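You operate a simulated robot arm through the tools that you are given. There is no shell and no other tool. Be economical: measure what you need, move in short steps, check, and stop when the job is done.

Carry out the task below with a simulated robot arm. There is one attempt and no reset: what you move stays moved.

JOB
Mix some lemon squash with water in the red cup.
Fine: 30 to 60 ml from the squash jug first, then 100 to 150 ml from the clear jug; both jugs back where they stood; under 5 ml spilt.
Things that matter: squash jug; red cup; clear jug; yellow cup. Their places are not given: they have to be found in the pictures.

Only the result counts: the job must be done as asked and must still hold three seconds after the hand-in. Knocking over, shifting, dropping, spilling or breaking anything else fails it.

ROBOT AND FRAMES
A 7-joint arm with a two-finger parallel gripper, fixed in place. Base frame: the origin is at the foot of the arm, x ahead of it, y to its left, z up. Lengths are in mm, angles in degrees, forces in N, time in s.
With the tool pointing down near the work surface it reaches from about 340 to 740 mm from the base axis. Its first joint turns from -115.0 to 115.0 degrees. Payload 3.91 kg.
The tool frame sits at the grasp point between the pads (the TCP): z along the fingers, y along the line on which they close. The tips reach 30 mm beyond it. The gripper opens to 110 mm. The fingers are 20 mm wide and 10 mm thick; the gripper's body (48 by 112 mm) begins 55 mm behind the TCP.
Orientation is that of the tool frame in the base frame, as a unit quaternion [x, y, z, w]. With the fingers straight down and closing along the base's y, the tool's x points along the base's -x, its y along +y and its z along -z.

CONTROLS
- The arm moves only by the tool apply_moves. Its argument "commands" is a list of rows, each a list of 7 numbers: the shift along the tool's x, y, z in units of 40 mm (1.0 is 40 mm), then the turn, a rotation vector about the tool's x, y, z in units of 8 degrees (1.0 is 8 degrees), then the opening, from 0 (shut) to 1 (fully open). In form: [[tx, ty, tz, wx, wy, wz, gripper], ...]. A call has 1 to 10 rows; each row shifts and turns the commanded pose from where the row before left it, along the tool's axes as they then stand. A call with a number of a shift or a turn outside -1 to 1 is refused whole. Rows are played at 5 a second. More than 50 mm and 8.6 degrees between two rows, or a gripper value outside its range, and nothing of the call is played. Where a pose cannot be reached the arm comes as near as it can. A force on the tool above 40 N (or 10 N above the force at the start of the call, whichever is more), or a blocked arm, ends the call early, and 0.2 s more pass. Each finger travels about 108 mm/s and halts on what it meets, pressing with about 38 N; the grip force reading is that of the motor and also rises with nothing between the fingers. The clock runs only during rows and for 0.2 s after the last one: add rows that do not move to give the fingers time. The reply holds the time, the measured pose of the TCP, the force on the tool along the base axes, the opening and the grip force, in the units named above and with some noise, and new pictures: "show" is both (left out), scene, wrist or none.
- Cameras (640 x 400 px; columns grow to the right, rows downward): "scene" is fixed at [50.5, 498.5, 1653.4]; the picture's right is [-0.70, -0.71, 0.00], its down [-0.37, 0.37, -0.85] and it looks along [0.60, -0.60, -0.53] (base axes); focal length 326 px, centre (320, 200). "wrist" rides on the gripper at [-36, 0, -57] in the tool frame; the picture's right is [0.00, -1.00, 0.00], its down [0.97, 0.00, -0.24] and it looks along [0.24, 0.00, 0.97] (tool axes); focal length 218 px, centre (320, 200).
- move_column(by): slides the trunk up (or, below 0, down) by that many mm; the arm rides with it, the base frame stays. It gives what a move gives, with no picture.
- measure_at(camera, pixels): for up to 12 pixels [column, row] of the newest picture of that camera ("zoom" is the newest enlarged one), the place [x, y, z] in the base frame of the surface seen there, good to about 3 mm. The clock stands still meanwhile.
- close_up(camera, box): a new picture of the part [left, top, right, bottom] of that camera's present view, enlarged. The clock stands still meanwhile.
- finish_job(): hands the job in; it is judged then, once.

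Work in short steps. Measure before you move; look again where a grasp or a placing could have gone wrong, and mend it. You have 80 turns and 120 pictures in all, those below and enlarged ones among them. Open the gripper and draw the arm clear of the work before you hand the job in, unless the task says otherwise; then end with one line.

The tools are called after "Request:" as a command line: name --pt "numbers of a row" for each row, then --argument value for the rest, lists and objects as JSON in quotes. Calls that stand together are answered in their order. apply_moves: Moves the arm, as the interface text tells. Its arguments: {"type":"object","properties":{"commands":{"type":"array","items":{"type":"array","items":{"type":"number"}}},"show":{"type":"string","enum":["both","scene","wrist","none"]}},"required":["commands"]} The other tools are called the same way: move_column (by) slides the trunk up or down; measure_at (camera, pixels) gives the place of the surface under pixels of a picture; close_up (camera, box) takes an enlarged picture of a part of a camera's view; finish_job () hands the job in.

At the start:

```text
time_s: 0.0
tcp_pos: [520.1, 120.0, 1309.7]
tool_rot: [0.0, 1.0, 0.0, 0.001]
force: [0.1, 0.2, 0.5]
finger_gap: 109.8
gripper_force: 0.1
trunk travel left (down, up): [-850.0, 140.0]
```

scene: 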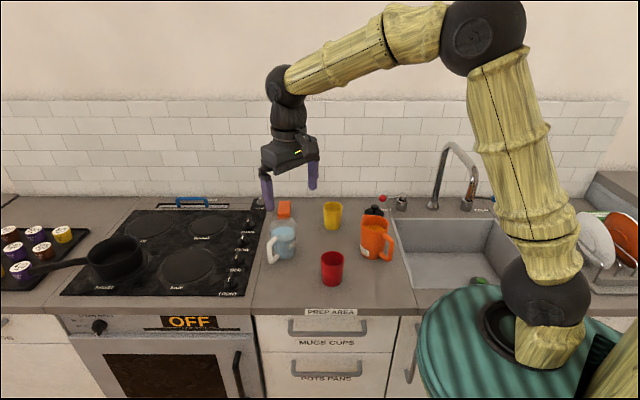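
wrist: 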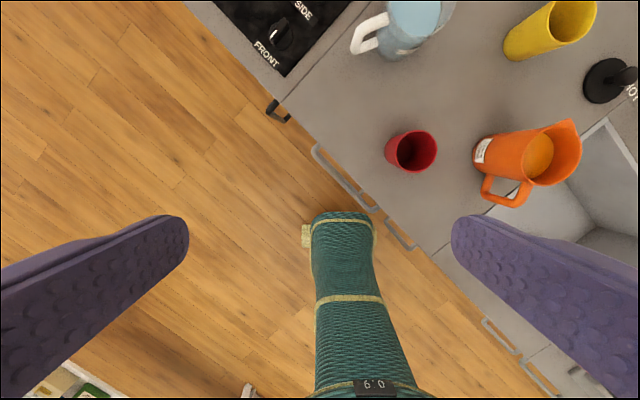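

The scene shows the clear jug near (283,240), the orange jug near (375,238), the red cup (332,267) and the yellow cup (332,215). I'll enlarge this area first.

Request:
close_up --camera "scene" --box '[240, 180, 420, 292]'

Request:
close_up --camera "wrist" --box '[340, 0, 640, 220]'

```text
3.56 times, centred on (330, 236) of scene
```

zoom: 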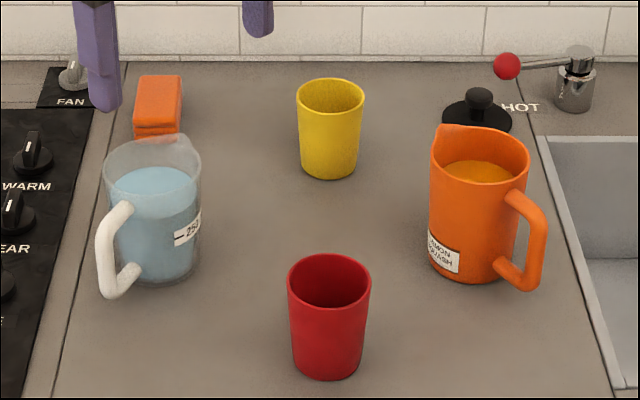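

```text
1.82 times, centred on (490, 110) of wrist
```

zoom: 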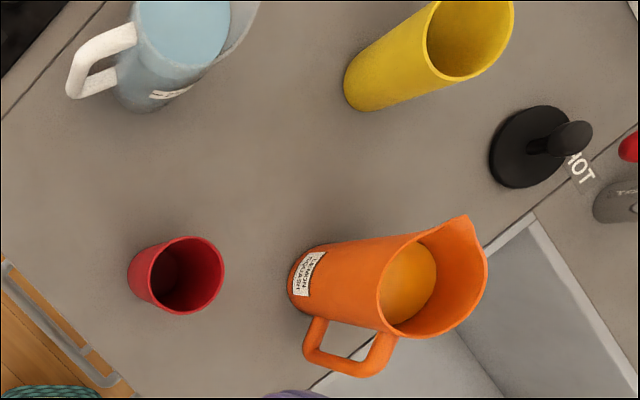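

Zooming the scene again so I can measure jug rims, bases, handles and cups on it.

Request:
close_up --camera "scene" --box '[240, 180, 420, 292]'

Request:
measure_at --camera "zoom" --pixels '[[439, 128], [527, 165], [434, 268], [497, 281], [533, 210], [530, 283], [512, 196], [480, 188], [475, 240], [480, 170], [503, 272], [540, 240]]'

Request:
measure_at --camera "zoom" --pixels '[[105, 165], [150, 139], [199, 160], [157, 216], [160, 284], [122, 209], [107, 292], [104, 250], [133, 270], [155, 185], [190, 230], [130, 240]]'

Request:
measure_at --camera "zoom" --pixels '[[289, 285], [370, 285], [330, 307], [330, 254], [327, 379], [297, 100], [363, 100], [330, 115], [330, 79], [329, 179], [480, 90], [155, 80]]'

```text
3.56 times, centred on (330, 236) of scene
```

zoom: 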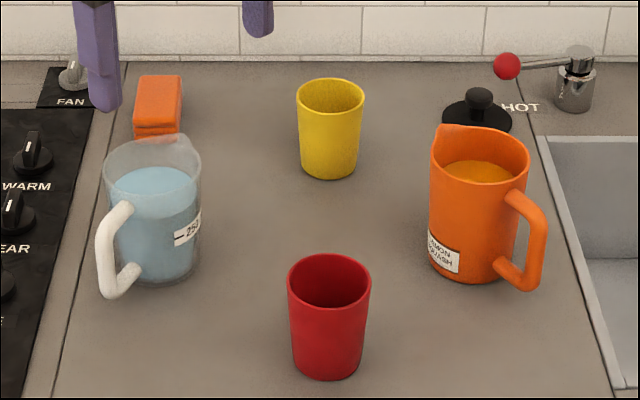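

```text
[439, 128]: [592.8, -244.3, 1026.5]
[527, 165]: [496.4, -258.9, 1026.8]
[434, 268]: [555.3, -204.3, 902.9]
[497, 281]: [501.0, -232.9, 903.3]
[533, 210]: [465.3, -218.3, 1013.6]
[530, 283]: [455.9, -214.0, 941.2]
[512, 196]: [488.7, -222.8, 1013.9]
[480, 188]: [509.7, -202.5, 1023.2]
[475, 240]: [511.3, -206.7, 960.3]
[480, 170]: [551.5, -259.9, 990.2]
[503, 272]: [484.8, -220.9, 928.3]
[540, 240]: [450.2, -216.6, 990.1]
```

```text
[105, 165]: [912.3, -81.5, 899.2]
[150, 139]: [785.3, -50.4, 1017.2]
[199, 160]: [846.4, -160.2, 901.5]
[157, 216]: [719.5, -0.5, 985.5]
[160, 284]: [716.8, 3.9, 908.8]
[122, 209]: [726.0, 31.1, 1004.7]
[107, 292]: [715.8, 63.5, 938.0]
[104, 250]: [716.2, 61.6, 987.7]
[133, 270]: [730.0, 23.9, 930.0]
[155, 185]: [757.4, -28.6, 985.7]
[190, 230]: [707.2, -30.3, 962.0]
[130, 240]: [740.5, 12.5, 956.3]
```

```text
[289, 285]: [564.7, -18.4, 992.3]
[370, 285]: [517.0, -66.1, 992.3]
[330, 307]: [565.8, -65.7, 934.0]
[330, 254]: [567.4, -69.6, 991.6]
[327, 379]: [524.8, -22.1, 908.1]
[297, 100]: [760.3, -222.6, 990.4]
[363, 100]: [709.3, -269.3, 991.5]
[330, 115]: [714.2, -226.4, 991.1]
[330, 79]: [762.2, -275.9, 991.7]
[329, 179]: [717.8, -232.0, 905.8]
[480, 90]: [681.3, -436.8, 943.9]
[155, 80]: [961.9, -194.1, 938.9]
```

Squash jug is around (540,-235), with its handle toward -x and spout toward +x. The red cup is around (541,-43). I'll move above the squash jug at a safe height for a better look.

Request:
apply_moves --pt "0 -1 0 0 0 0 1" --pt "0 -1 0 0 0 0 1" --pt "0 -1 0 0 0 0 1" --pt "0 -1 0 0 0 0 1" --pt "0 -1 0 0 0 0 1" --pt "0 -1 0 0 0 0 1" --pt "0 -1 0 0 0 0 1" --pt "0 -1 0 0 0 0 1" --pt "0 -0.9 0 0 0 0 1" --pt "0 0 0 0 0 0 1"

```text
time_s: 2.2
tcp_pos: [519.4, -237.0, 1309.9]
tool_rot: [0.0, 1.0, 0.0, 0.0]
force: [0.3, -0.6, 0.4]
finger_gap: 109.7
gripper_force: 0.1
trunk travel left (down, up): [-850.0, 140.0]
```

scene: 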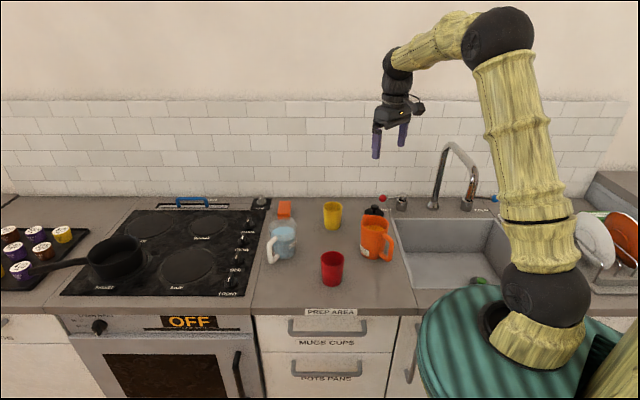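
wrist: 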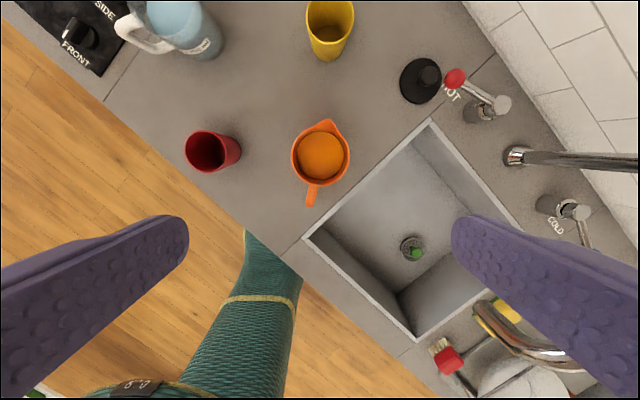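

The wrist view is nearly straight over the squash jug (320,155). I'll enlarge it and measure the rim, spout and handle.

Request:
close_up --camera "wrist" --box '[256, 110, 384, 190]'

```text
5.00 times, centred on (320, 150) of wrist
```

zoom: 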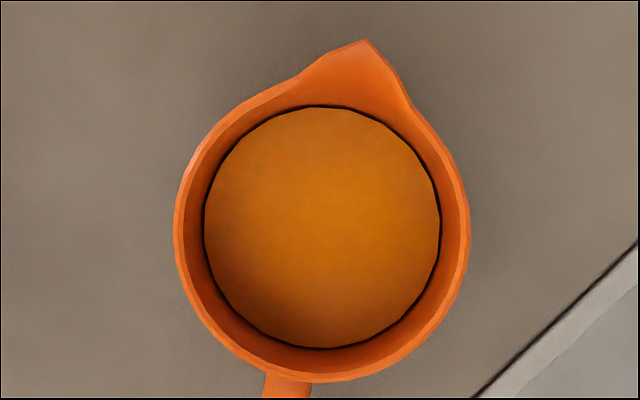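

Request:
measure_at --camera "zoom" --pixels '[[365, 43], [179, 230], [465, 225], [325, 378], [215, 145], [225, 340], [430, 335], [443, 145], [290, 390], [322, 230], [285, 88], [408, 98]]'

Request:
measure_at --camera "wrist" --pixels '[[312, 192], [310, 204], [315, 187], [307, 198], [190, 150], [240, 150], [212, 170], [214, 133]]'

```text
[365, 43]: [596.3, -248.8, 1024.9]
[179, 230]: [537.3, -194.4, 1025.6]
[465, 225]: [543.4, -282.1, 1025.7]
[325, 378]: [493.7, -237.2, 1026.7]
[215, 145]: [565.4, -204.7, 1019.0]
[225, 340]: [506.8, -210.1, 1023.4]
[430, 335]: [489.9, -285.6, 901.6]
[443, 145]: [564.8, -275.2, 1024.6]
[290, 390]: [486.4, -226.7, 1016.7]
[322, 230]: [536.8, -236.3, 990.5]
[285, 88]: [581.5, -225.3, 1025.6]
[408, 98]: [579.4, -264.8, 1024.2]
```

```text
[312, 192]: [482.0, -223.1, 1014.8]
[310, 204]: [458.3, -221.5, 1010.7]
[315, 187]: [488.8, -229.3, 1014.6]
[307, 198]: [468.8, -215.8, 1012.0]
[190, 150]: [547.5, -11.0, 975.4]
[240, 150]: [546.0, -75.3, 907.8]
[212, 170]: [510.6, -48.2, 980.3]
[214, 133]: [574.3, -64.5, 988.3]
```

Squash jug rim centre is ≈(538,-238), with outer radius 44 and rim z 1026. The spout is at about -11° from +x. I'll centre over it, yaw 11.5°, tilt 20° (tool pointing toward the spout side) and stop above the rim.

Request:
apply_moves --pt "-0.465 -0.025 0.9 0 0 0 1" --pt "0 0 0.9 0 0 0 1" --pt "0 0 0.9 0 0 0 1" --pt "0 0 0.9 0 0 0 1" --pt "0 0 0.9 0 0 0.72 1" --pt "0 0 0 0 0 0.72 1" --pt "0 0 0 0 -0.9 0 1" --pt "0 0 0 0 -0.8 0 1" --pt "0 0 0 0 -0.8 0 1" --pt "0 0 0 0 0 0 1"

```text
time_s: 4.4
tcp_pos: [537.8, -237.1, 1129.8]
tool_rot: [0.099, 0.98, -0.017, 0.172]
force: [0.5, -0.1, -0.3]
finger_gap: 109.9
gripper_force: 0.0
trunk travel left (down, up): [-850.0, 140.0]
```

scene: 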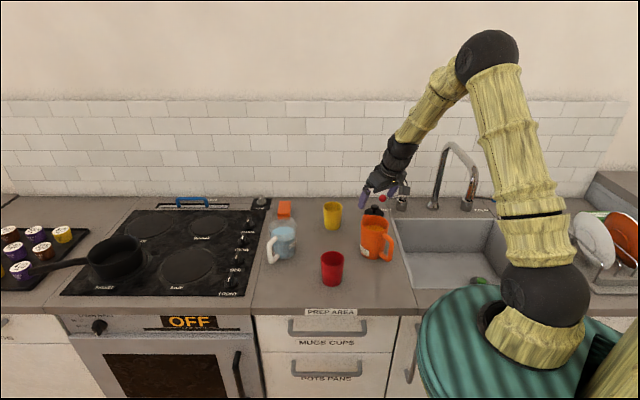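
wrist: 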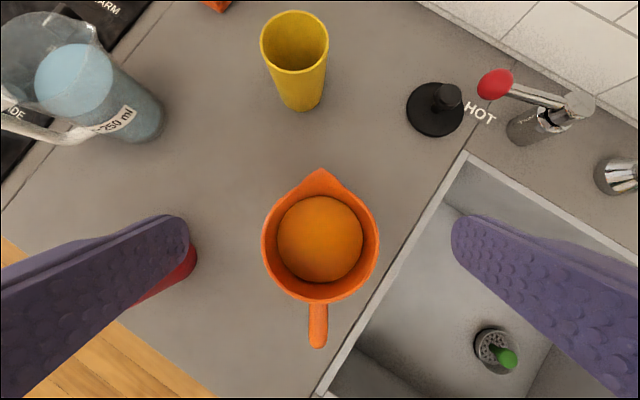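

The jug is centred between the fingers, with its spout at the top of the picture. I'll descend straight down 134 mm, with the fingers straddling the body.

Request:
apply_moves --pt "0.286 0 0.787 0 0 0 1" --pt "0.286 0 0.787 0 0 0 1" --pt "0.286 0 0.787 0 0 0 1" --pt "0.286 0 0.787 0 0 0 1" --pt "0 0 0 0 0 0 1"

```text
time_s: 5.6
tcp_pos: [537.8, -237.6, 995.7]
tool_rot: [0.099, 0.98, -0.017, 0.173]
force: [-0.7, 0.5, 0.0]
finger_gap: 110.1
gripper_force: 0.2
trunk travel left (down, up): [-850.0, 140.0]
```

scene: 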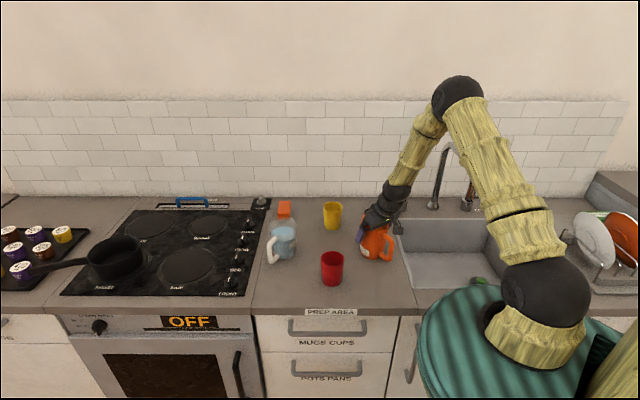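
wrist: 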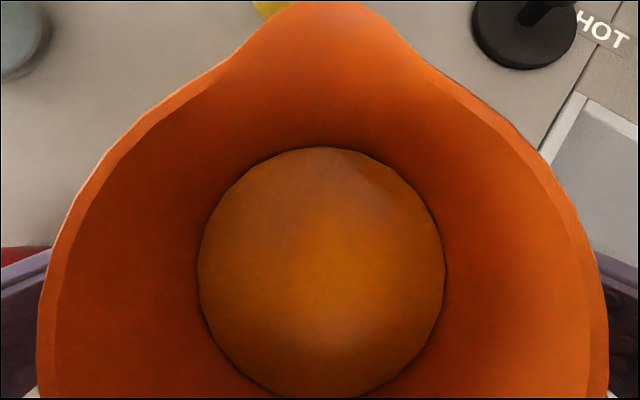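

The fingers straddle the jug symmetrically with no force. Closing now.

Request:
apply_moves --pt "0 0 0 0 0 0 0.75" --pt "0 0 0 0 0 0 0.6" --pt "0 0 0 0 0 0 0.4" --pt "0 0 0 0 0 0 0" --pt "0 0 0 0 0 0 0" --show "wrist"

```text
time_s: 6.8
tcp_pos: [539.3, -236.9, 994.4]
tool_rot: [0.099, 0.98, -0.018, 0.173]
force: [0.2, 0.3, 0.5]
finger_gap: 89.8
gripper_force: 38.2
trunk travel left (down, up): [-850.0, 140.0]
```

wrist: 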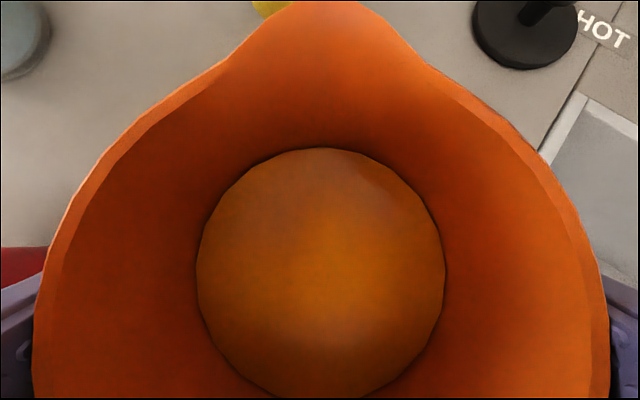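

It holds at gap 89.8 mm. I'll lift gently by 80 mm and check.

Request:
apply_moves --pt "-0.086 0 -0.235 0 0 0 0" --pt "-0.171 0 -0.47 0 0 0 0" --pt "-0.171 0 -0.47 0 0 0 0" --pt "-0.171 0 -0.47 0 0 0 0" --pt "-0.086 0 -0.235 0 0 0 0" --pt "0 0 0 0 0 0 0"

```text
time_s: 8.2
tcp_pos: [538.4, -238.7, 1076.0]
tool_rot: [0.099, 0.98, -0.018, 0.173]
force: [-0.3, -0.1, -5.5]
finger_gap: 89.9
gripper_force: 38.2
trunk travel left (down, up): [-850.0, 140.0]
```

scene: 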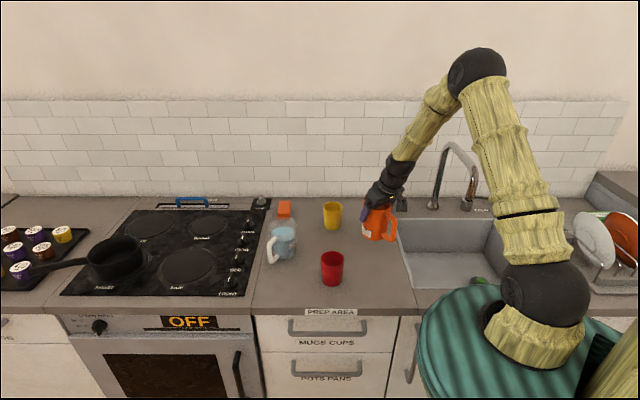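
wrist: 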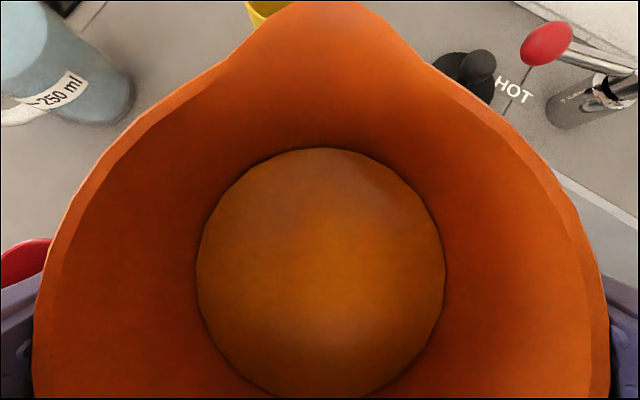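

Force -5.5 N and the jug hangs upright. Next I raise it 44 mm, then carry it sideways to behind the red cup (TCP about (469,-28,1120)), keeping the jug bottom above the cup rim.

Request:
apply_moves --pt "-0.094 0 -0.26 0 0 0 0" --pt "-0.188 0 -0.514 0 0 0 0" --pt "-0.094 0 -0.26 0 0 0 0" --pt "0 0 0 0 0 0 0" --show "none"

Request:
apply_moves --pt "0.162 0.301 -0.059 0 0 0 0" --pt "0.324 0.602 -0.118 0 0 0 0" --pt "0.324 0.602 -0.118 0 0 0 0" --pt "0.324 0.602 -0.118 0 0 0 0" --pt "0.324 0.602 -0.118 0 0 0 0" --pt "0.324 0.602 -0.118 0 0 0 0" --pt "0.324 0.602 -0.118 0 0 0 0" --pt "0.324 0.602 -0.118 0 0 0 0" --pt "0.162 0.301 -0.059 0 0 0 0" --pt "0 0 0 0 0 0 0"

```text
time_s: 9.2
tcp_pos: [538.7, -237.9, 1119.8]
tool_rot: [0.099, 0.98, -0.018, 0.173]
force: [-0.5, -0.2, -5.6]
finger_gap: 89.7
gripper_force: 37.9
trunk travel left (down, up): [-850.0, 140.0]
```

```text
time_s: 11.4
tcp_pos: [468.1, -27.2, 1119.9]
tool_rot: [0.098, 0.98, -0.018, 0.172]
force: [0.1, -0.4, -5.9]
finger_gap: 89.8
gripper_force: 38.0
trunk travel left (down, up): [-850.0, 140.0]
```

scene: 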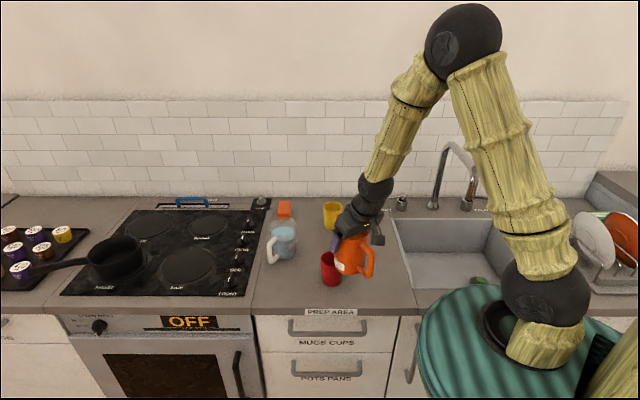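
wrist: 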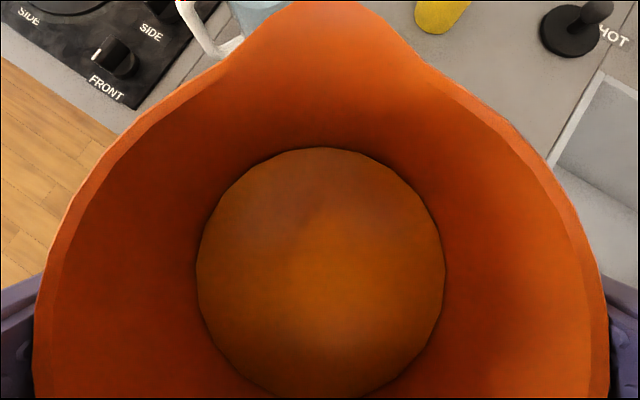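

In position. Tilting 24° (still short of pouring) and then lowering 75 mm.

Request:
apply_moves --pt "0 0 0 0 0.5 0 0" --pt "0 0 0 0 0.75 0 0" --pt "0 0 0 0 0.75 0 0" --pt "0 0 0 0 0.5 0 0" --pt "0 0 0 0 0.5 0 0" --pt "-0.03 0 0.4 0 0 0 0" --pt "-0.04 0 0.5 0 0 0 0" --pt "-0.04 0 0.6 0 0 0 0" --pt "-0.02 0 0.37 0 0 0 0" --pt "0 0 0 0 0 0 0"

Request:
close_up --camera "scene" --box '[260, 180, 420, 300]'

```text
time_s: 13.6
tcp_pos: [468.0, -26.0, 1045.6]
tool_rot: [0.1, 0.994, 0.004, -0.035]
force: [-0.3, 0.4, -4.3]
finger_gap: 90.1
gripper_force: 38.4
trunk travel left (down, up): [-850.0, 140.0]
```

scene: 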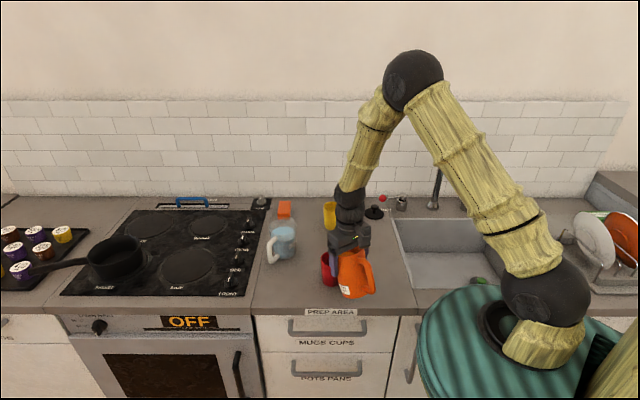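
wrist: 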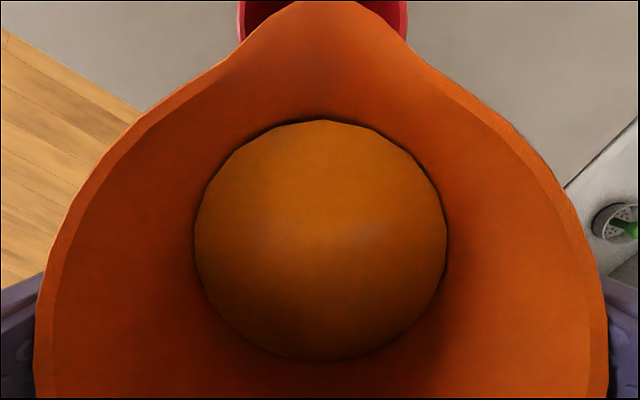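

```text
3.33 times, centred on (340, 240) of scene
```

zoom: 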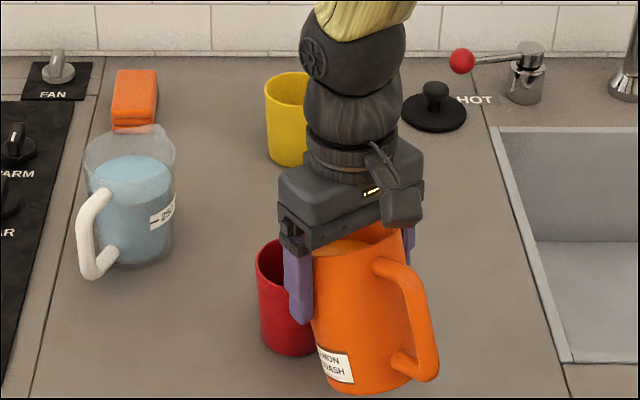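

The lip sits over the cup (cup centred behind the spout at column ~323) and nothing has poured yet. Tilting further in small steps, up to 32°.

Request:
apply_moves --pt "0 0 0 0 0.5 0 0" --pt "0 0 0 0 0.5 0 0" --pt "0 0 0 0 0 0 0" --pt "0 0 0 0 0 0 0"

Request:
close_up --camera "scene" --box '[300, 220, 400, 300]'

```text
time_s: 14.6
tcp_pos: [467.7, -26.4, 1045.2]
tool_rot: [0.1, 0.989, 0.01, -0.105]
force: [-0.1, -0.2, -4.8]
finger_gap: 89.6
gripper_force: 38.0
trunk travel left (down, up): [-850.0, 140.0]
```

scene: 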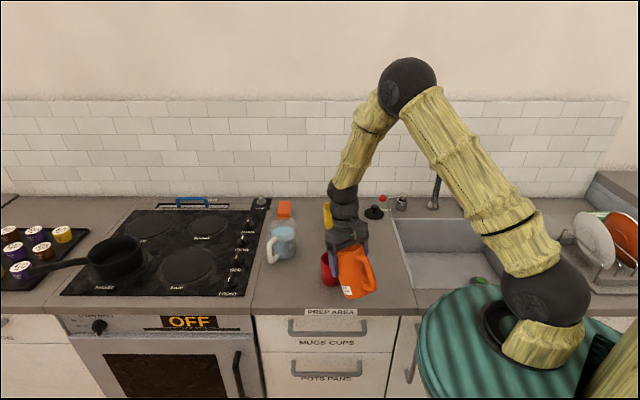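
wrist: 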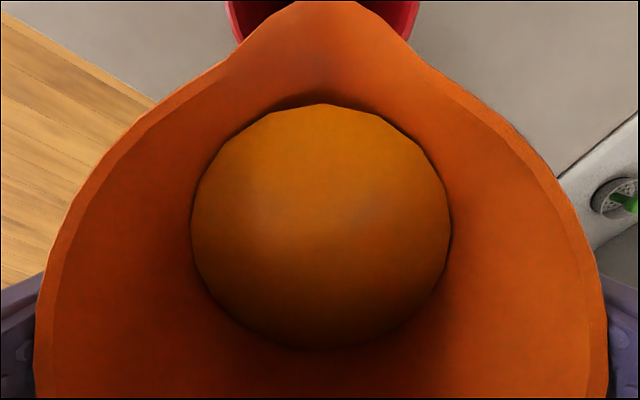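

```text
5.00 times, centred on (350, 260) of scene
```

zoom: 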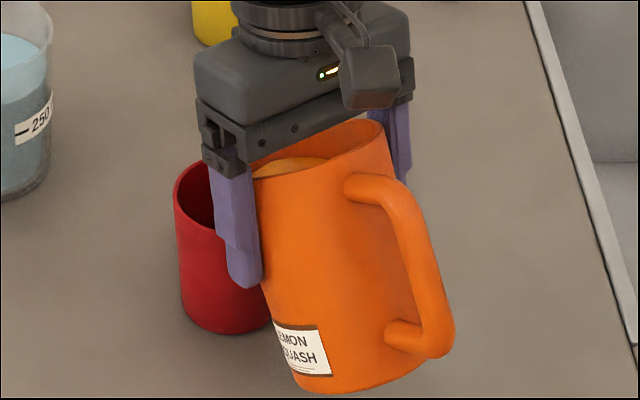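

Measuring the lip and the liquid surface to see how far off the pour is.

Request:
measure_at --camera "wrist" --pixels '[[320, 6], [320, 112], [320, 220], [320, 335], [320, 90], [320, 60], [240, 20], [400, 20]]'

```text
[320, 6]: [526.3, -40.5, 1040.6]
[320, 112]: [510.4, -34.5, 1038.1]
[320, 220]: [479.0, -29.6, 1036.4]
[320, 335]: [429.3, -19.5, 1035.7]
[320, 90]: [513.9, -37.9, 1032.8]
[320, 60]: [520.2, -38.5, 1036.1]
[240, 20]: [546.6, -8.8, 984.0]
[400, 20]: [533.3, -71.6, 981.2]
```

The surface (z≈1036) is about 4–5 mm below the lip (1041), and the lip at (526,-40) is well inside the cup. Tilting 5° more and holding.

Request:
apply_moves --pt "0 0 0 0 0.3 0 0" --pt "0 0 0 0 0.3 0 0" --pt "0 0 0 0 0 0 0" --pt "0 0 0 0 0 0 0" --pt "0 0 0 0 0 0 0"

Request:
measure_at --camera "wrist" --pixels '[[320, 6], [320, 112], [320, 220], [320, 320], [260, 8], [380, 8]]'

```text
time_s: 15.8
tcp_pos: [468.7, -27.1, 1045.8]
tool_rot: [0.1, 0.984, 0.015, -0.145]
force: [-1.2, -0.7, -5.5]
finger_gap: 89.6
gripper_force: 38.3
trunk travel left (down, up): [-850.0, 140.0]
```

scene: 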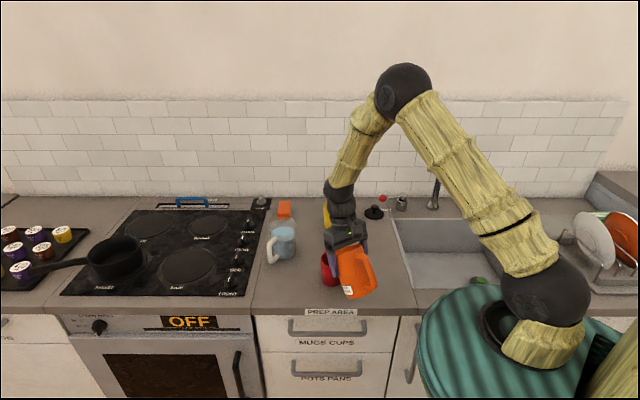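
wrist: 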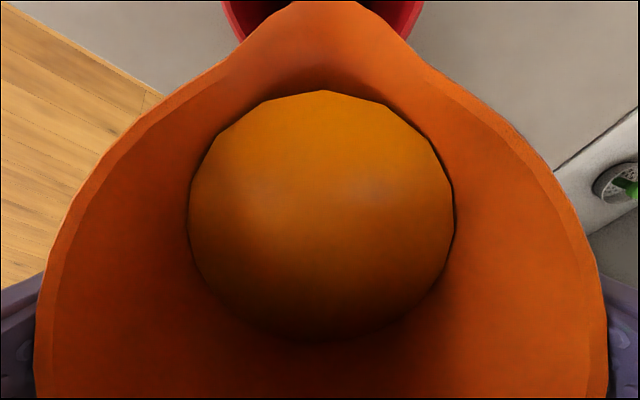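

```text
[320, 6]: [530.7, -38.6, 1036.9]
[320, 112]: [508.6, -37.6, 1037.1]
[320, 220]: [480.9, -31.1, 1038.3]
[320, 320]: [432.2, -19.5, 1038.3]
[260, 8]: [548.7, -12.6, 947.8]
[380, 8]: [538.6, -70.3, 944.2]
```

Surface and lip are now level (~1037). I'll check the cup interior for any squash.

Request:
close_up --camera "wrist" --box '[200, 0, 440, 150]'

Request:
close_up --camera "scene" --box '[305, 230, 385, 300]'

```text
2.67 times, centred on (320, 75) of wrist
```

zoom: 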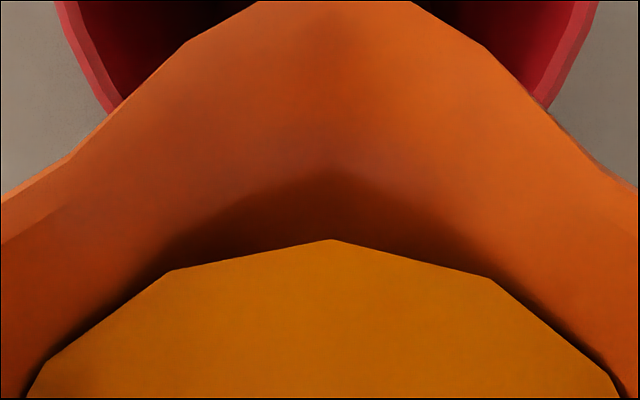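

```text
5.71 times, centred on (345, 265) of scene
```

zoom: 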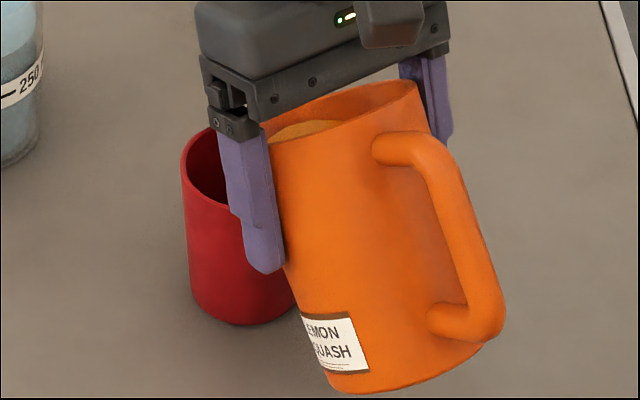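

No flow yet. Tilting 4° more and holding a second.

Request:
apply_moves --pt "0 0 0 0 0.25 0 0" --pt "0 0 0 0 0.25 0 0" --pt "0 0 0 0 0 0 0" --pt "0 0 0 0 0 0 0" --show "wrist"

Request:
measure_at --camera "wrist" --pixels '[[320, 6], [320, 112], [320, 220], [320, 310]]'

Request:
close_up --camera "scene" --box '[305, 230, 385, 300]'

```text
time_s: 16.8
tcp_pos: [468.8, -27.1, 1045.3]
tool_rot: [0.098, 0.979, 0.018, -0.18]
force: [-0.5, 0.2, -5.5]
finger_gap: 90.1
gripper_force: 37.6
trunk travel left (down, up): [-850.0, 140.0]
```

wrist: 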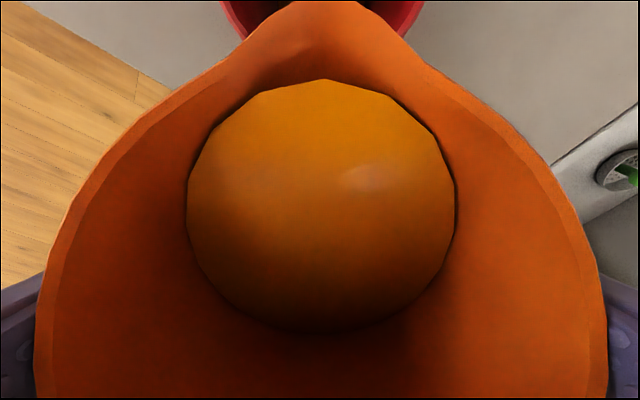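

```text
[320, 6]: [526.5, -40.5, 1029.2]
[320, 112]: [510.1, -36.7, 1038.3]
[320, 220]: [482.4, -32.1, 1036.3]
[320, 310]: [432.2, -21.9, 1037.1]
```

```text
5.71 times, centred on (345, 265) of scene
```

zoom: 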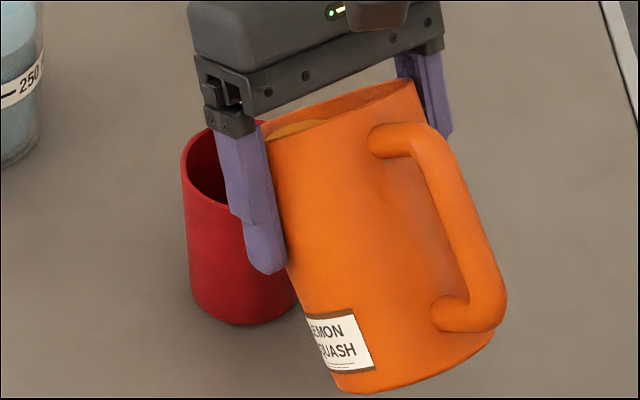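

Still no liquid in the cup and force unchanged. Tilting 3° more.

Request:
apply_moves --pt "0 0 0 0 0.2 0 0" --pt "0 0 0 0 0.2 0 0" --pt "0 0 0 0 0 0 0" --pt "0 0 0 0 0 0 0" --show "wrist"

Request:
close_up --camera "scene" --box '[305, 230, 385, 300]'

```text
time_s: 17.8
tcp_pos: [469.0, -25.6, 1046.0]
tool_rot: [0.099, 0.973, 0.022, -0.207]
force: [0.9, -0.3, -4.7]
finger_gap: 89.9
gripper_force: 38.3
trunk travel left (down, up): [-850.0, 140.0]
```

wrist: 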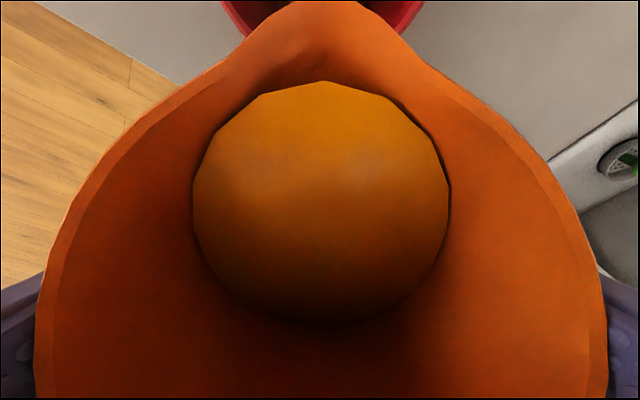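

```text
5.71 times, centred on (345, 265) of scene
```

zoom: 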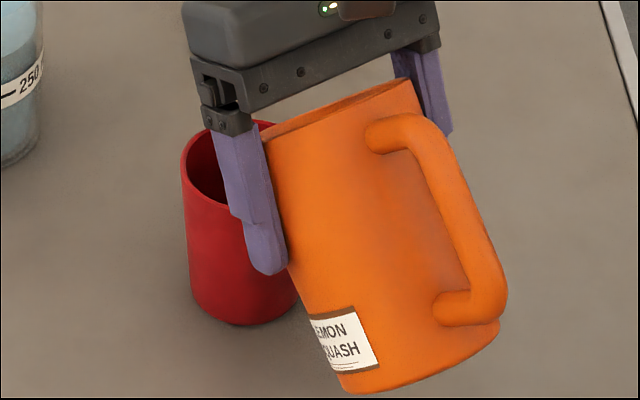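

The surface disc shrank (193–451 against 187–455), so squash is leaving. Measuring the surface and holding here, since the level will stop itself.

Request:
measure_at --camera "wrist" --pixels '[[320, 6], [320, 112], [320, 200], [320, 220], [320, 290], [240, 200], [400, 200]]'

Request:
apply_moves --pt "0 0 0 0 0 0 0" --pt "0 0 0 0 0 0 0" --pt "0 0 0 0 0 0 0" --show "wrist"

Request:
measure_at --camera "wrist" --pixels '[[320, 6], [320, 112], [320, 200], [320, 220], [320, 290], [240, 200], [400, 200]]'

```text
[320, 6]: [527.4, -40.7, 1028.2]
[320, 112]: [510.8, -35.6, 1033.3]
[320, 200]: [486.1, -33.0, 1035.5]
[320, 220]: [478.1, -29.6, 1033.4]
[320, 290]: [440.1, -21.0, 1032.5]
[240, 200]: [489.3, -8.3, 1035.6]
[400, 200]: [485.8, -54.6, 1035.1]
```

```text
time_s: 18.6
tcp_pos: [469.3, -26.8, 1045.2]
tool_rot: [0.098, 0.973, 0.021, -0.207]
force: [0.5, 0.1, -5.4]
finger_gap: 89.7
gripper_force: 37.6
trunk travel left (down, up): [-850.0, 140.0]
```

wrist: 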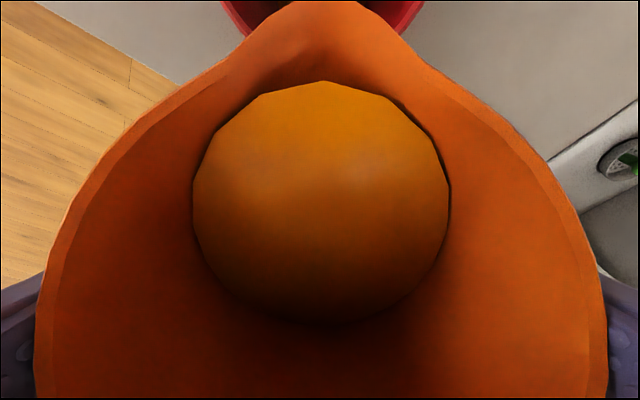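

```text
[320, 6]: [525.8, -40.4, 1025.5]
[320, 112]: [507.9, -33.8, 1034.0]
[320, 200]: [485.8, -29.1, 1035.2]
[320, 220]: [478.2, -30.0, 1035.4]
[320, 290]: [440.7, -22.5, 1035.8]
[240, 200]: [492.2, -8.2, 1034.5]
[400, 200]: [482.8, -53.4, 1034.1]
```

Flow has stopped, with the surface along the jug axis down about 4 mm, so roughly 20 ml poured. Tilting another 3.6° should add about 20 ml, and then I'll verify.

Request:
apply_moves --pt "0 0 0 0 0.15 0 0" --pt "0 0 0 0 0.15 0 0" --pt "0 0 0 0 0.15 0 0" --pt "0 0 0 0 0 0 0" --pt "0 0 0 0 0 0 0" --pt "0 0 0 0 0 0 0" --pt "0 0 0 0 0 0 0" --show "wrist"

Request:
measure_at --camera "wrist" --pixels '[[320, 6], [320, 112], [320, 200], [320, 220], [320, 285], [240, 200], [400, 200]]'

```text
time_s: 20.2
tcp_pos: [469.5, -27.4, 1044.8]
tool_rot: [0.097, 0.966, 0.024, -0.238]
force: [0.4, 0.4, -4.5]
finger_gap: 89.6
gripper_force: 37.8
trunk travel left (down, up): [-850.0, 140.0]
```

wrist: 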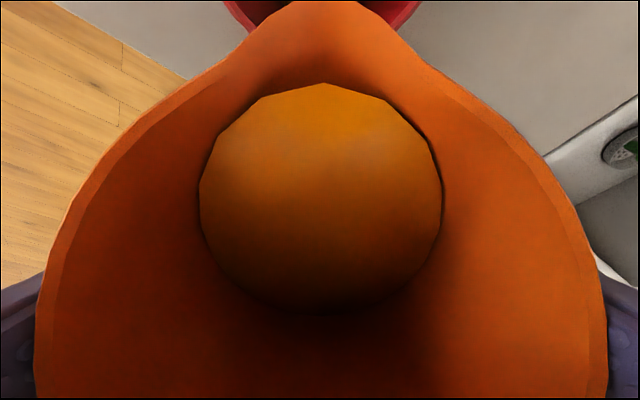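

```text
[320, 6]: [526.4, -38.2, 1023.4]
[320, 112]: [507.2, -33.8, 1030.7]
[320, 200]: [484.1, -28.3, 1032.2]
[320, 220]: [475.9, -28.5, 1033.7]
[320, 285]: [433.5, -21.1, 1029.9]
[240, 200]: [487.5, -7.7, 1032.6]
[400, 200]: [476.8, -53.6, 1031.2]
```

Estimated about 45 ml poured. Tilting back to ~24°, raising 75 mm, then righting the jug.

Request:
apply_moves --pt "0 0 0 0 -0.9 0 0" --pt "0 0 0 0 -0.9 0 0" --pt "0 0 0 0 -0.7 0 0" --pt "0 0 0 0 -0.45 0 0" --pt "0.03 0 -0.45 0 0 0 0" --pt "0.035 0 -0.5 0 0 0 0" --pt "0.035 0 -0.5 0 0 0 0" --pt "0.03 0 -0.42 0 0 0 0" --pt "0 0 0 0 0 0 0" --show "wrist"

Request:
apply_moves --pt "0 0 0 0 -0.7 0 0" --pt "0 0 0 0 -0.8 0 0" --pt "0 0 0 0 -0.8 0 0" --pt "0 0 0 0 -0.65 0 0" --pt "0 0 0 0 0 0 0" --pt "0 0 0 0 0 0 0"

```text
time_s: 22.2
tcp_pos: [469.1, -27.8, 1120.7]
tool_rot: [0.1, 0.994, 0.003, -0.034]
force: [-0.1, -0.1, -6.2]
finger_gap: 89.7
gripper_force: 38.3
trunk travel left (down, up): [-850.0, 140.0]
```

wrist: 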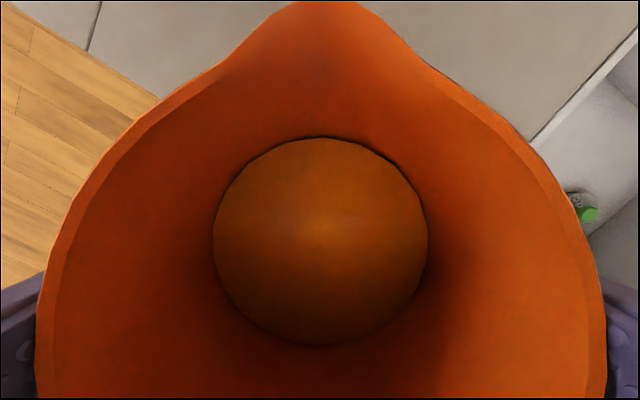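

```text
time_s: 23.6
tcp_pos: [467.9, -28.2, 1119.8]
tool_rot: [0.099, 0.98, -0.017, 0.17]
force: [-0.6, -0.2, -5.1]
finger_gap: 89.9
gripper_force: 38.6
trunk travel left (down, up): [-850.0, 140.0]
```

scene: 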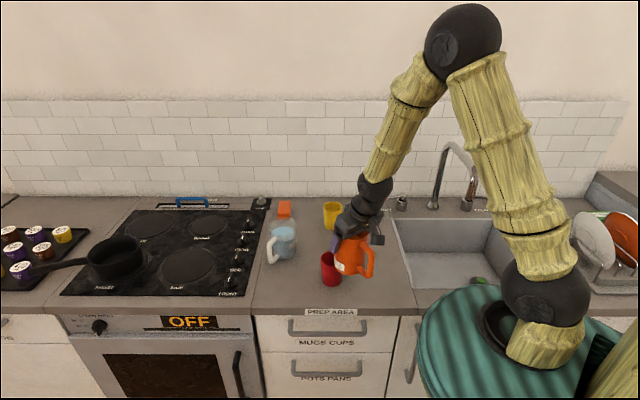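
wrist: 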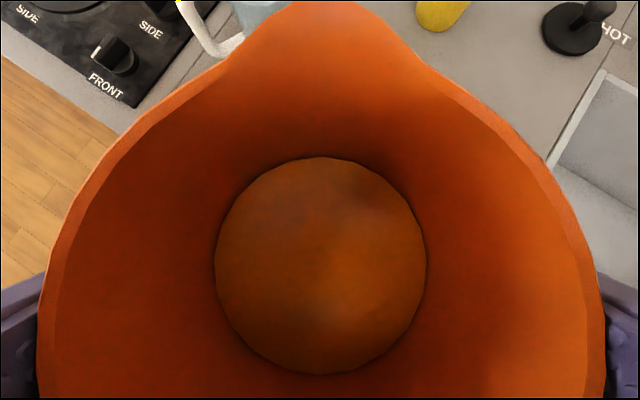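

The disc shrank from 248 to 212 px, consistent with a drop of about 10 mm (~45 ml). I'll measure the surface and look into the cup.

Request:
measure_at --camera "wrist" --pixels '[[320, 180], [320, 220], [320, 260], [320, 300], [320, 340], [270, 260], [370, 260]]'

Request:
close_up --camera "scene" --box '[310, 240, 380, 290]'

```text
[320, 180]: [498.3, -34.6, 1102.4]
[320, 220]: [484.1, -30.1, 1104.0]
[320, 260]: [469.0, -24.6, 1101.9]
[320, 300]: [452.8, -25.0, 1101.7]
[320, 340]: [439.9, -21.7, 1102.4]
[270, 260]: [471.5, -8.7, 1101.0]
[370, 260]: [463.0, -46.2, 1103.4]
```

```text
8.00 times, centred on (345, 265) of scene
```

zoom: 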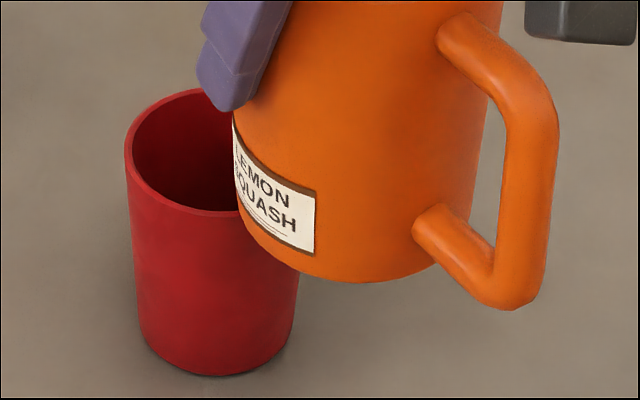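

I'll carry the jug back along the reverse path to above its original spot.

Request:
apply_moves --pt "-0.162 -0.301 0.059 0 0 0 0" --pt "-0.324 -0.602 0.118 0 0 0 0" --pt "-0.324 -0.602 0.118 0 0 0 0" --pt "-0.324 -0.602 0.118 0 0 0 0" --pt "-0.324 -0.602 0.118 0 0 0 0" --pt "-0.324 -0.602 0.118 0 0 0 0" --pt "-0.324 -0.602 0.118 0 0 0 0" --pt "-0.324 -0.602 0.118 0 0 0 0" --pt "-0.162 -0.301 0.059 0 0 0 0" --pt "0 0 0 0 0 0 0" --show "none"

Request:
apply_moves --pt "0.171 0 0.47 0 0 0 0" --pt "0.214 0 0.587 0 0 0 0" --pt "0.214 0 0.587 0 0 0 0" --pt "0.214 0 0.587 0 0 0 0" --pt "0.128 0 0.352 0 0 0 0" --pt "0 0 0 0 0 0 0" --show "scene"

Request:
close_up --camera "scene" --box '[310, 210, 410, 290]'

```text
time_s: 25.8
tcp_pos: [538.8, -239.5, 1120.9]
tool_rot: [0.098, 0.981, -0.017, 0.169]
force: [0.2, 0.4, -4.6]
finger_gap: 89.7
gripper_force: 38.5
trunk travel left (down, up): [-850.0, 140.0]
```

```text
time_s: 27.2
tcp_pos: [537.4, -237.8, 1009.1]
tool_rot: [0.099, 0.98, -0.017, 0.169]
force: [0.2, -0.3, -5.2]
finger_gap: 89.7
gripper_force: 38.0
trunk travel left (down, up): [-850.0, 140.0]
```

scene: 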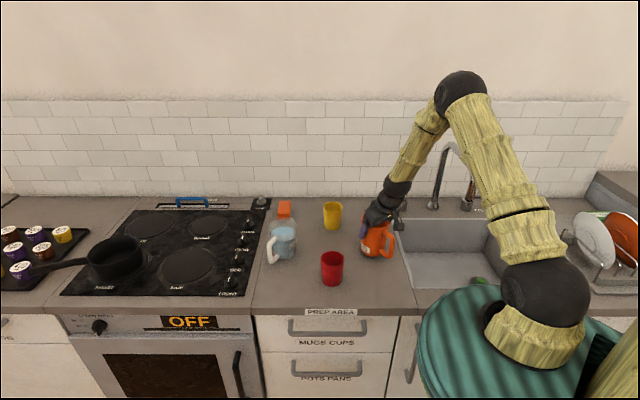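

```text
5.00 times, centred on (360, 250) of scene
```

zoom: 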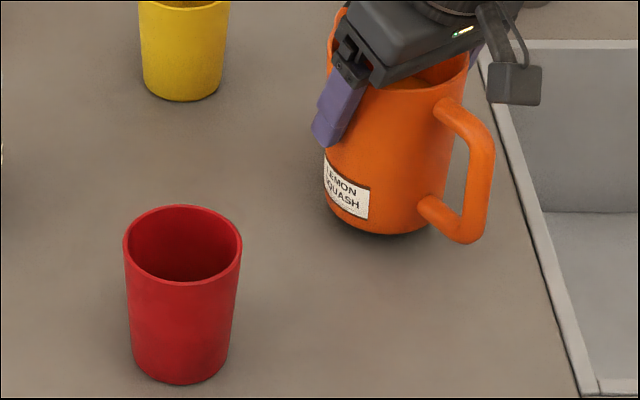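

Jug hovers about 14 mm above its spot. Lowering gently until it touches.

Request:
apply_moves --pt "0.043 0 0.117 0 0 0 0" --pt "0.043 0 0.117 0 0 0 0" --pt "0.026 0 0.07 0 0 0 0" --pt "0.009 0 0.024 0 0 0 0" --pt "0 0 0 0 0 0 0" --show "none"

```text
time_s: 28.4
tcp_pos: [537.0, -238.0, 996.0]
tool_rot: [0.099, 0.98, -0.017, 0.17]
force: [-0.4, -0.2, 2.4]
finger_gap: 89.9
gripper_force: 37.9
trunk travel left (down, up): [-850.0, 140.0]
```

Force went from -5 to +2.4 N, so the jug is resting on the counter. Opening and retreating straight up.

Request:
apply_moves --pt "0 0 0 0 0 0 0.88" --pt "0 0 0 0 0 0 1" --pt "0 0 0 0 0 0 1" --pt "0 0 0 0 0 0 1" --show "none"

Request:
apply_moves --pt "-0.2 0 -0.55 0 0 0 1" --pt "-0.3 0 -0.82 0 0 0 1" --pt "-0.3 0 -0.82 0 0 0 1" --pt "-0.3 0 -0.82 0 0 0 1" --pt "-0.3 0 -0.82 0 0 0 1" --pt "-0.3 0 -0.82 0 0 0 1" --pt "0 0.9 0 0 0.8 0 1" --pt "0 0.9 0 0 0.8 0 1" --pt "0 0.9 0 0 0.9 0 1" --pt "0 0.9 0 0 0 0 1"

Request:
close_up --camera "scene" --box '[240, 180, 420, 292]'

```text
time_s: 29.4
tcp_pos: [536.8, -238.2, 995.4]
tool_rot: [0.099, 0.98, -0.017, 0.169]
force: [-0.3, 0.2, -0.5]
finger_gap: 109.9
gripper_force: 0.1
trunk travel left (down, up): [-850.0, 140.0]
```

```text
time_s: 31.6
tcp_pos: [567.2, -96.5, 1194.7]
tool_rot: [0.1, 0.995, 0.001, -0.003]
force: [0.1, -0.7, -0.4]
finger_gap: 109.7
gripper_force: 0.0
trunk travel left (down, up): [-850.0, 140.0]
```

scene: 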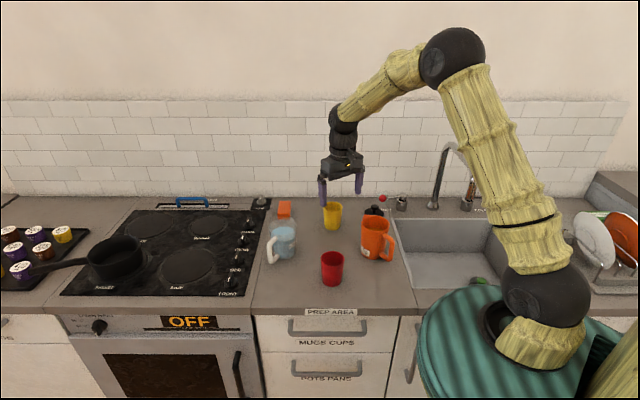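
wrist: 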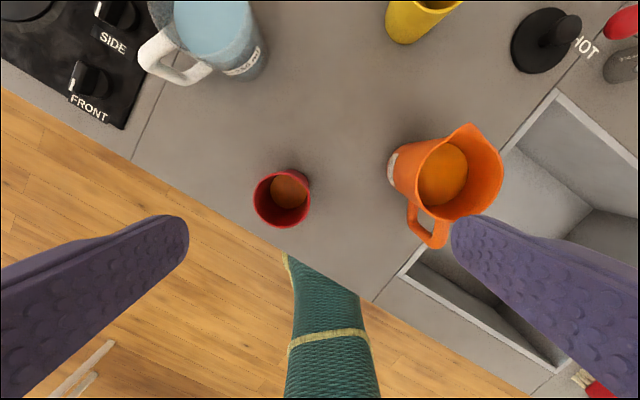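

```text
3.56 times, centred on (330, 236) of scene
```

zoom: 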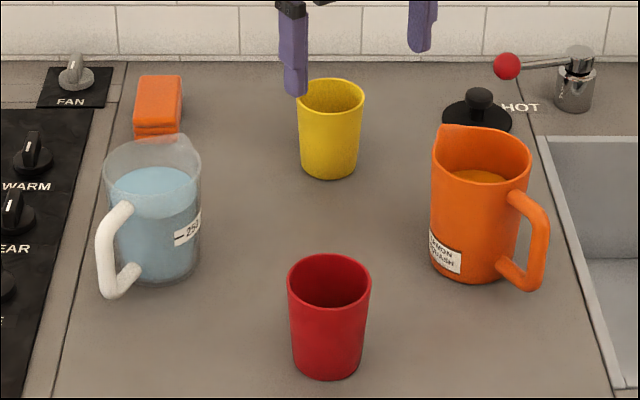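

Squash is in the cup (288,190), the jug is back and there's no spill on the counter. Measuring the cup and jug levels.

Request:
close_up --camera "wrist" --box '[242, 160, 322, 240]'

Request:
measure_at --camera "wrist" --pixels '[[288, 190], [282, 188], [294, 190], [288, 198], [290, 183], [440, 170], [445, 180], [435, 180], [450, 160], [440, 190], [436, 235], [466, 130]]'

```text
5.00 times, centred on (282, 200) of wrist
```

zoom: 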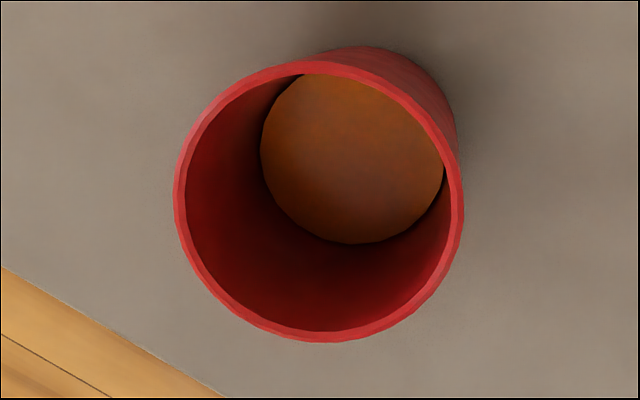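

```text
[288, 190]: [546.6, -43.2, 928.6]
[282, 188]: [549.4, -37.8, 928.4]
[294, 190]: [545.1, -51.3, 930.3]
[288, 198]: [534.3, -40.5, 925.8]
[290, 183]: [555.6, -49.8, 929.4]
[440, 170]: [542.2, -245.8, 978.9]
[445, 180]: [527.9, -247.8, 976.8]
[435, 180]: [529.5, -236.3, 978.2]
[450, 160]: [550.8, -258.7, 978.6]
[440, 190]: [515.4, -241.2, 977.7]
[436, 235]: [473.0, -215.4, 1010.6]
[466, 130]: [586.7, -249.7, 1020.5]
```

The cup holds about 50 ml by level (surface z≈928.5). Next I move over the clear jug for an overhead look; the yellow cup will also show me the cup-floor height.

Request:
apply_moves --pt "-0.5 0.3 -0.15 0 0 0 1" --pt "-0.65 0.35 -0.15 0 0 0 1" --pt "-0.65 0.35 -0.15 0 0 0 1" --pt "-0.65 0.3 -0.15 0 0 0 1" --pt "-0.6 0.27 -0.15 0 0 0 1" --pt "0 0 0 0 0 0 1"

```text
time_s: 33.0
tcp_pos: [700.7, -59.1, 1224.0]
tool_rot: [0.1, 0.995, 0.0, -0.003]
force: [0.1, 0.0, 0.1]
finger_gap: 109.7
gripper_force: 0.0
trunk travel left (down, up): [-850.0, 140.0]
```

scene: 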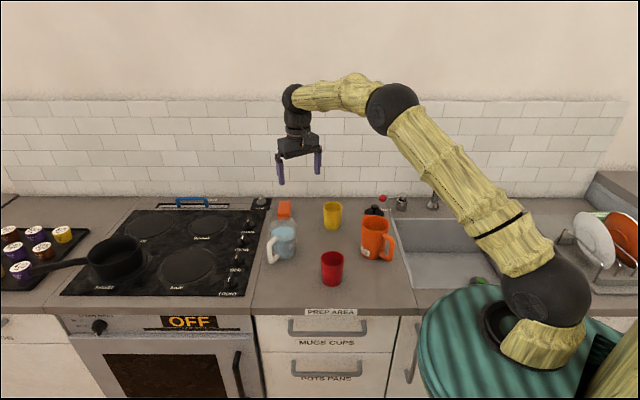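
wrist: 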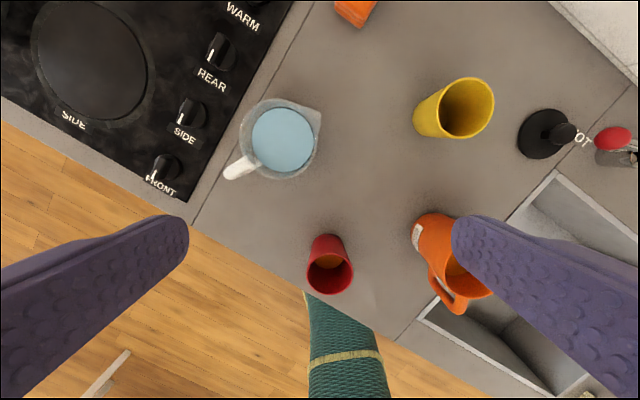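

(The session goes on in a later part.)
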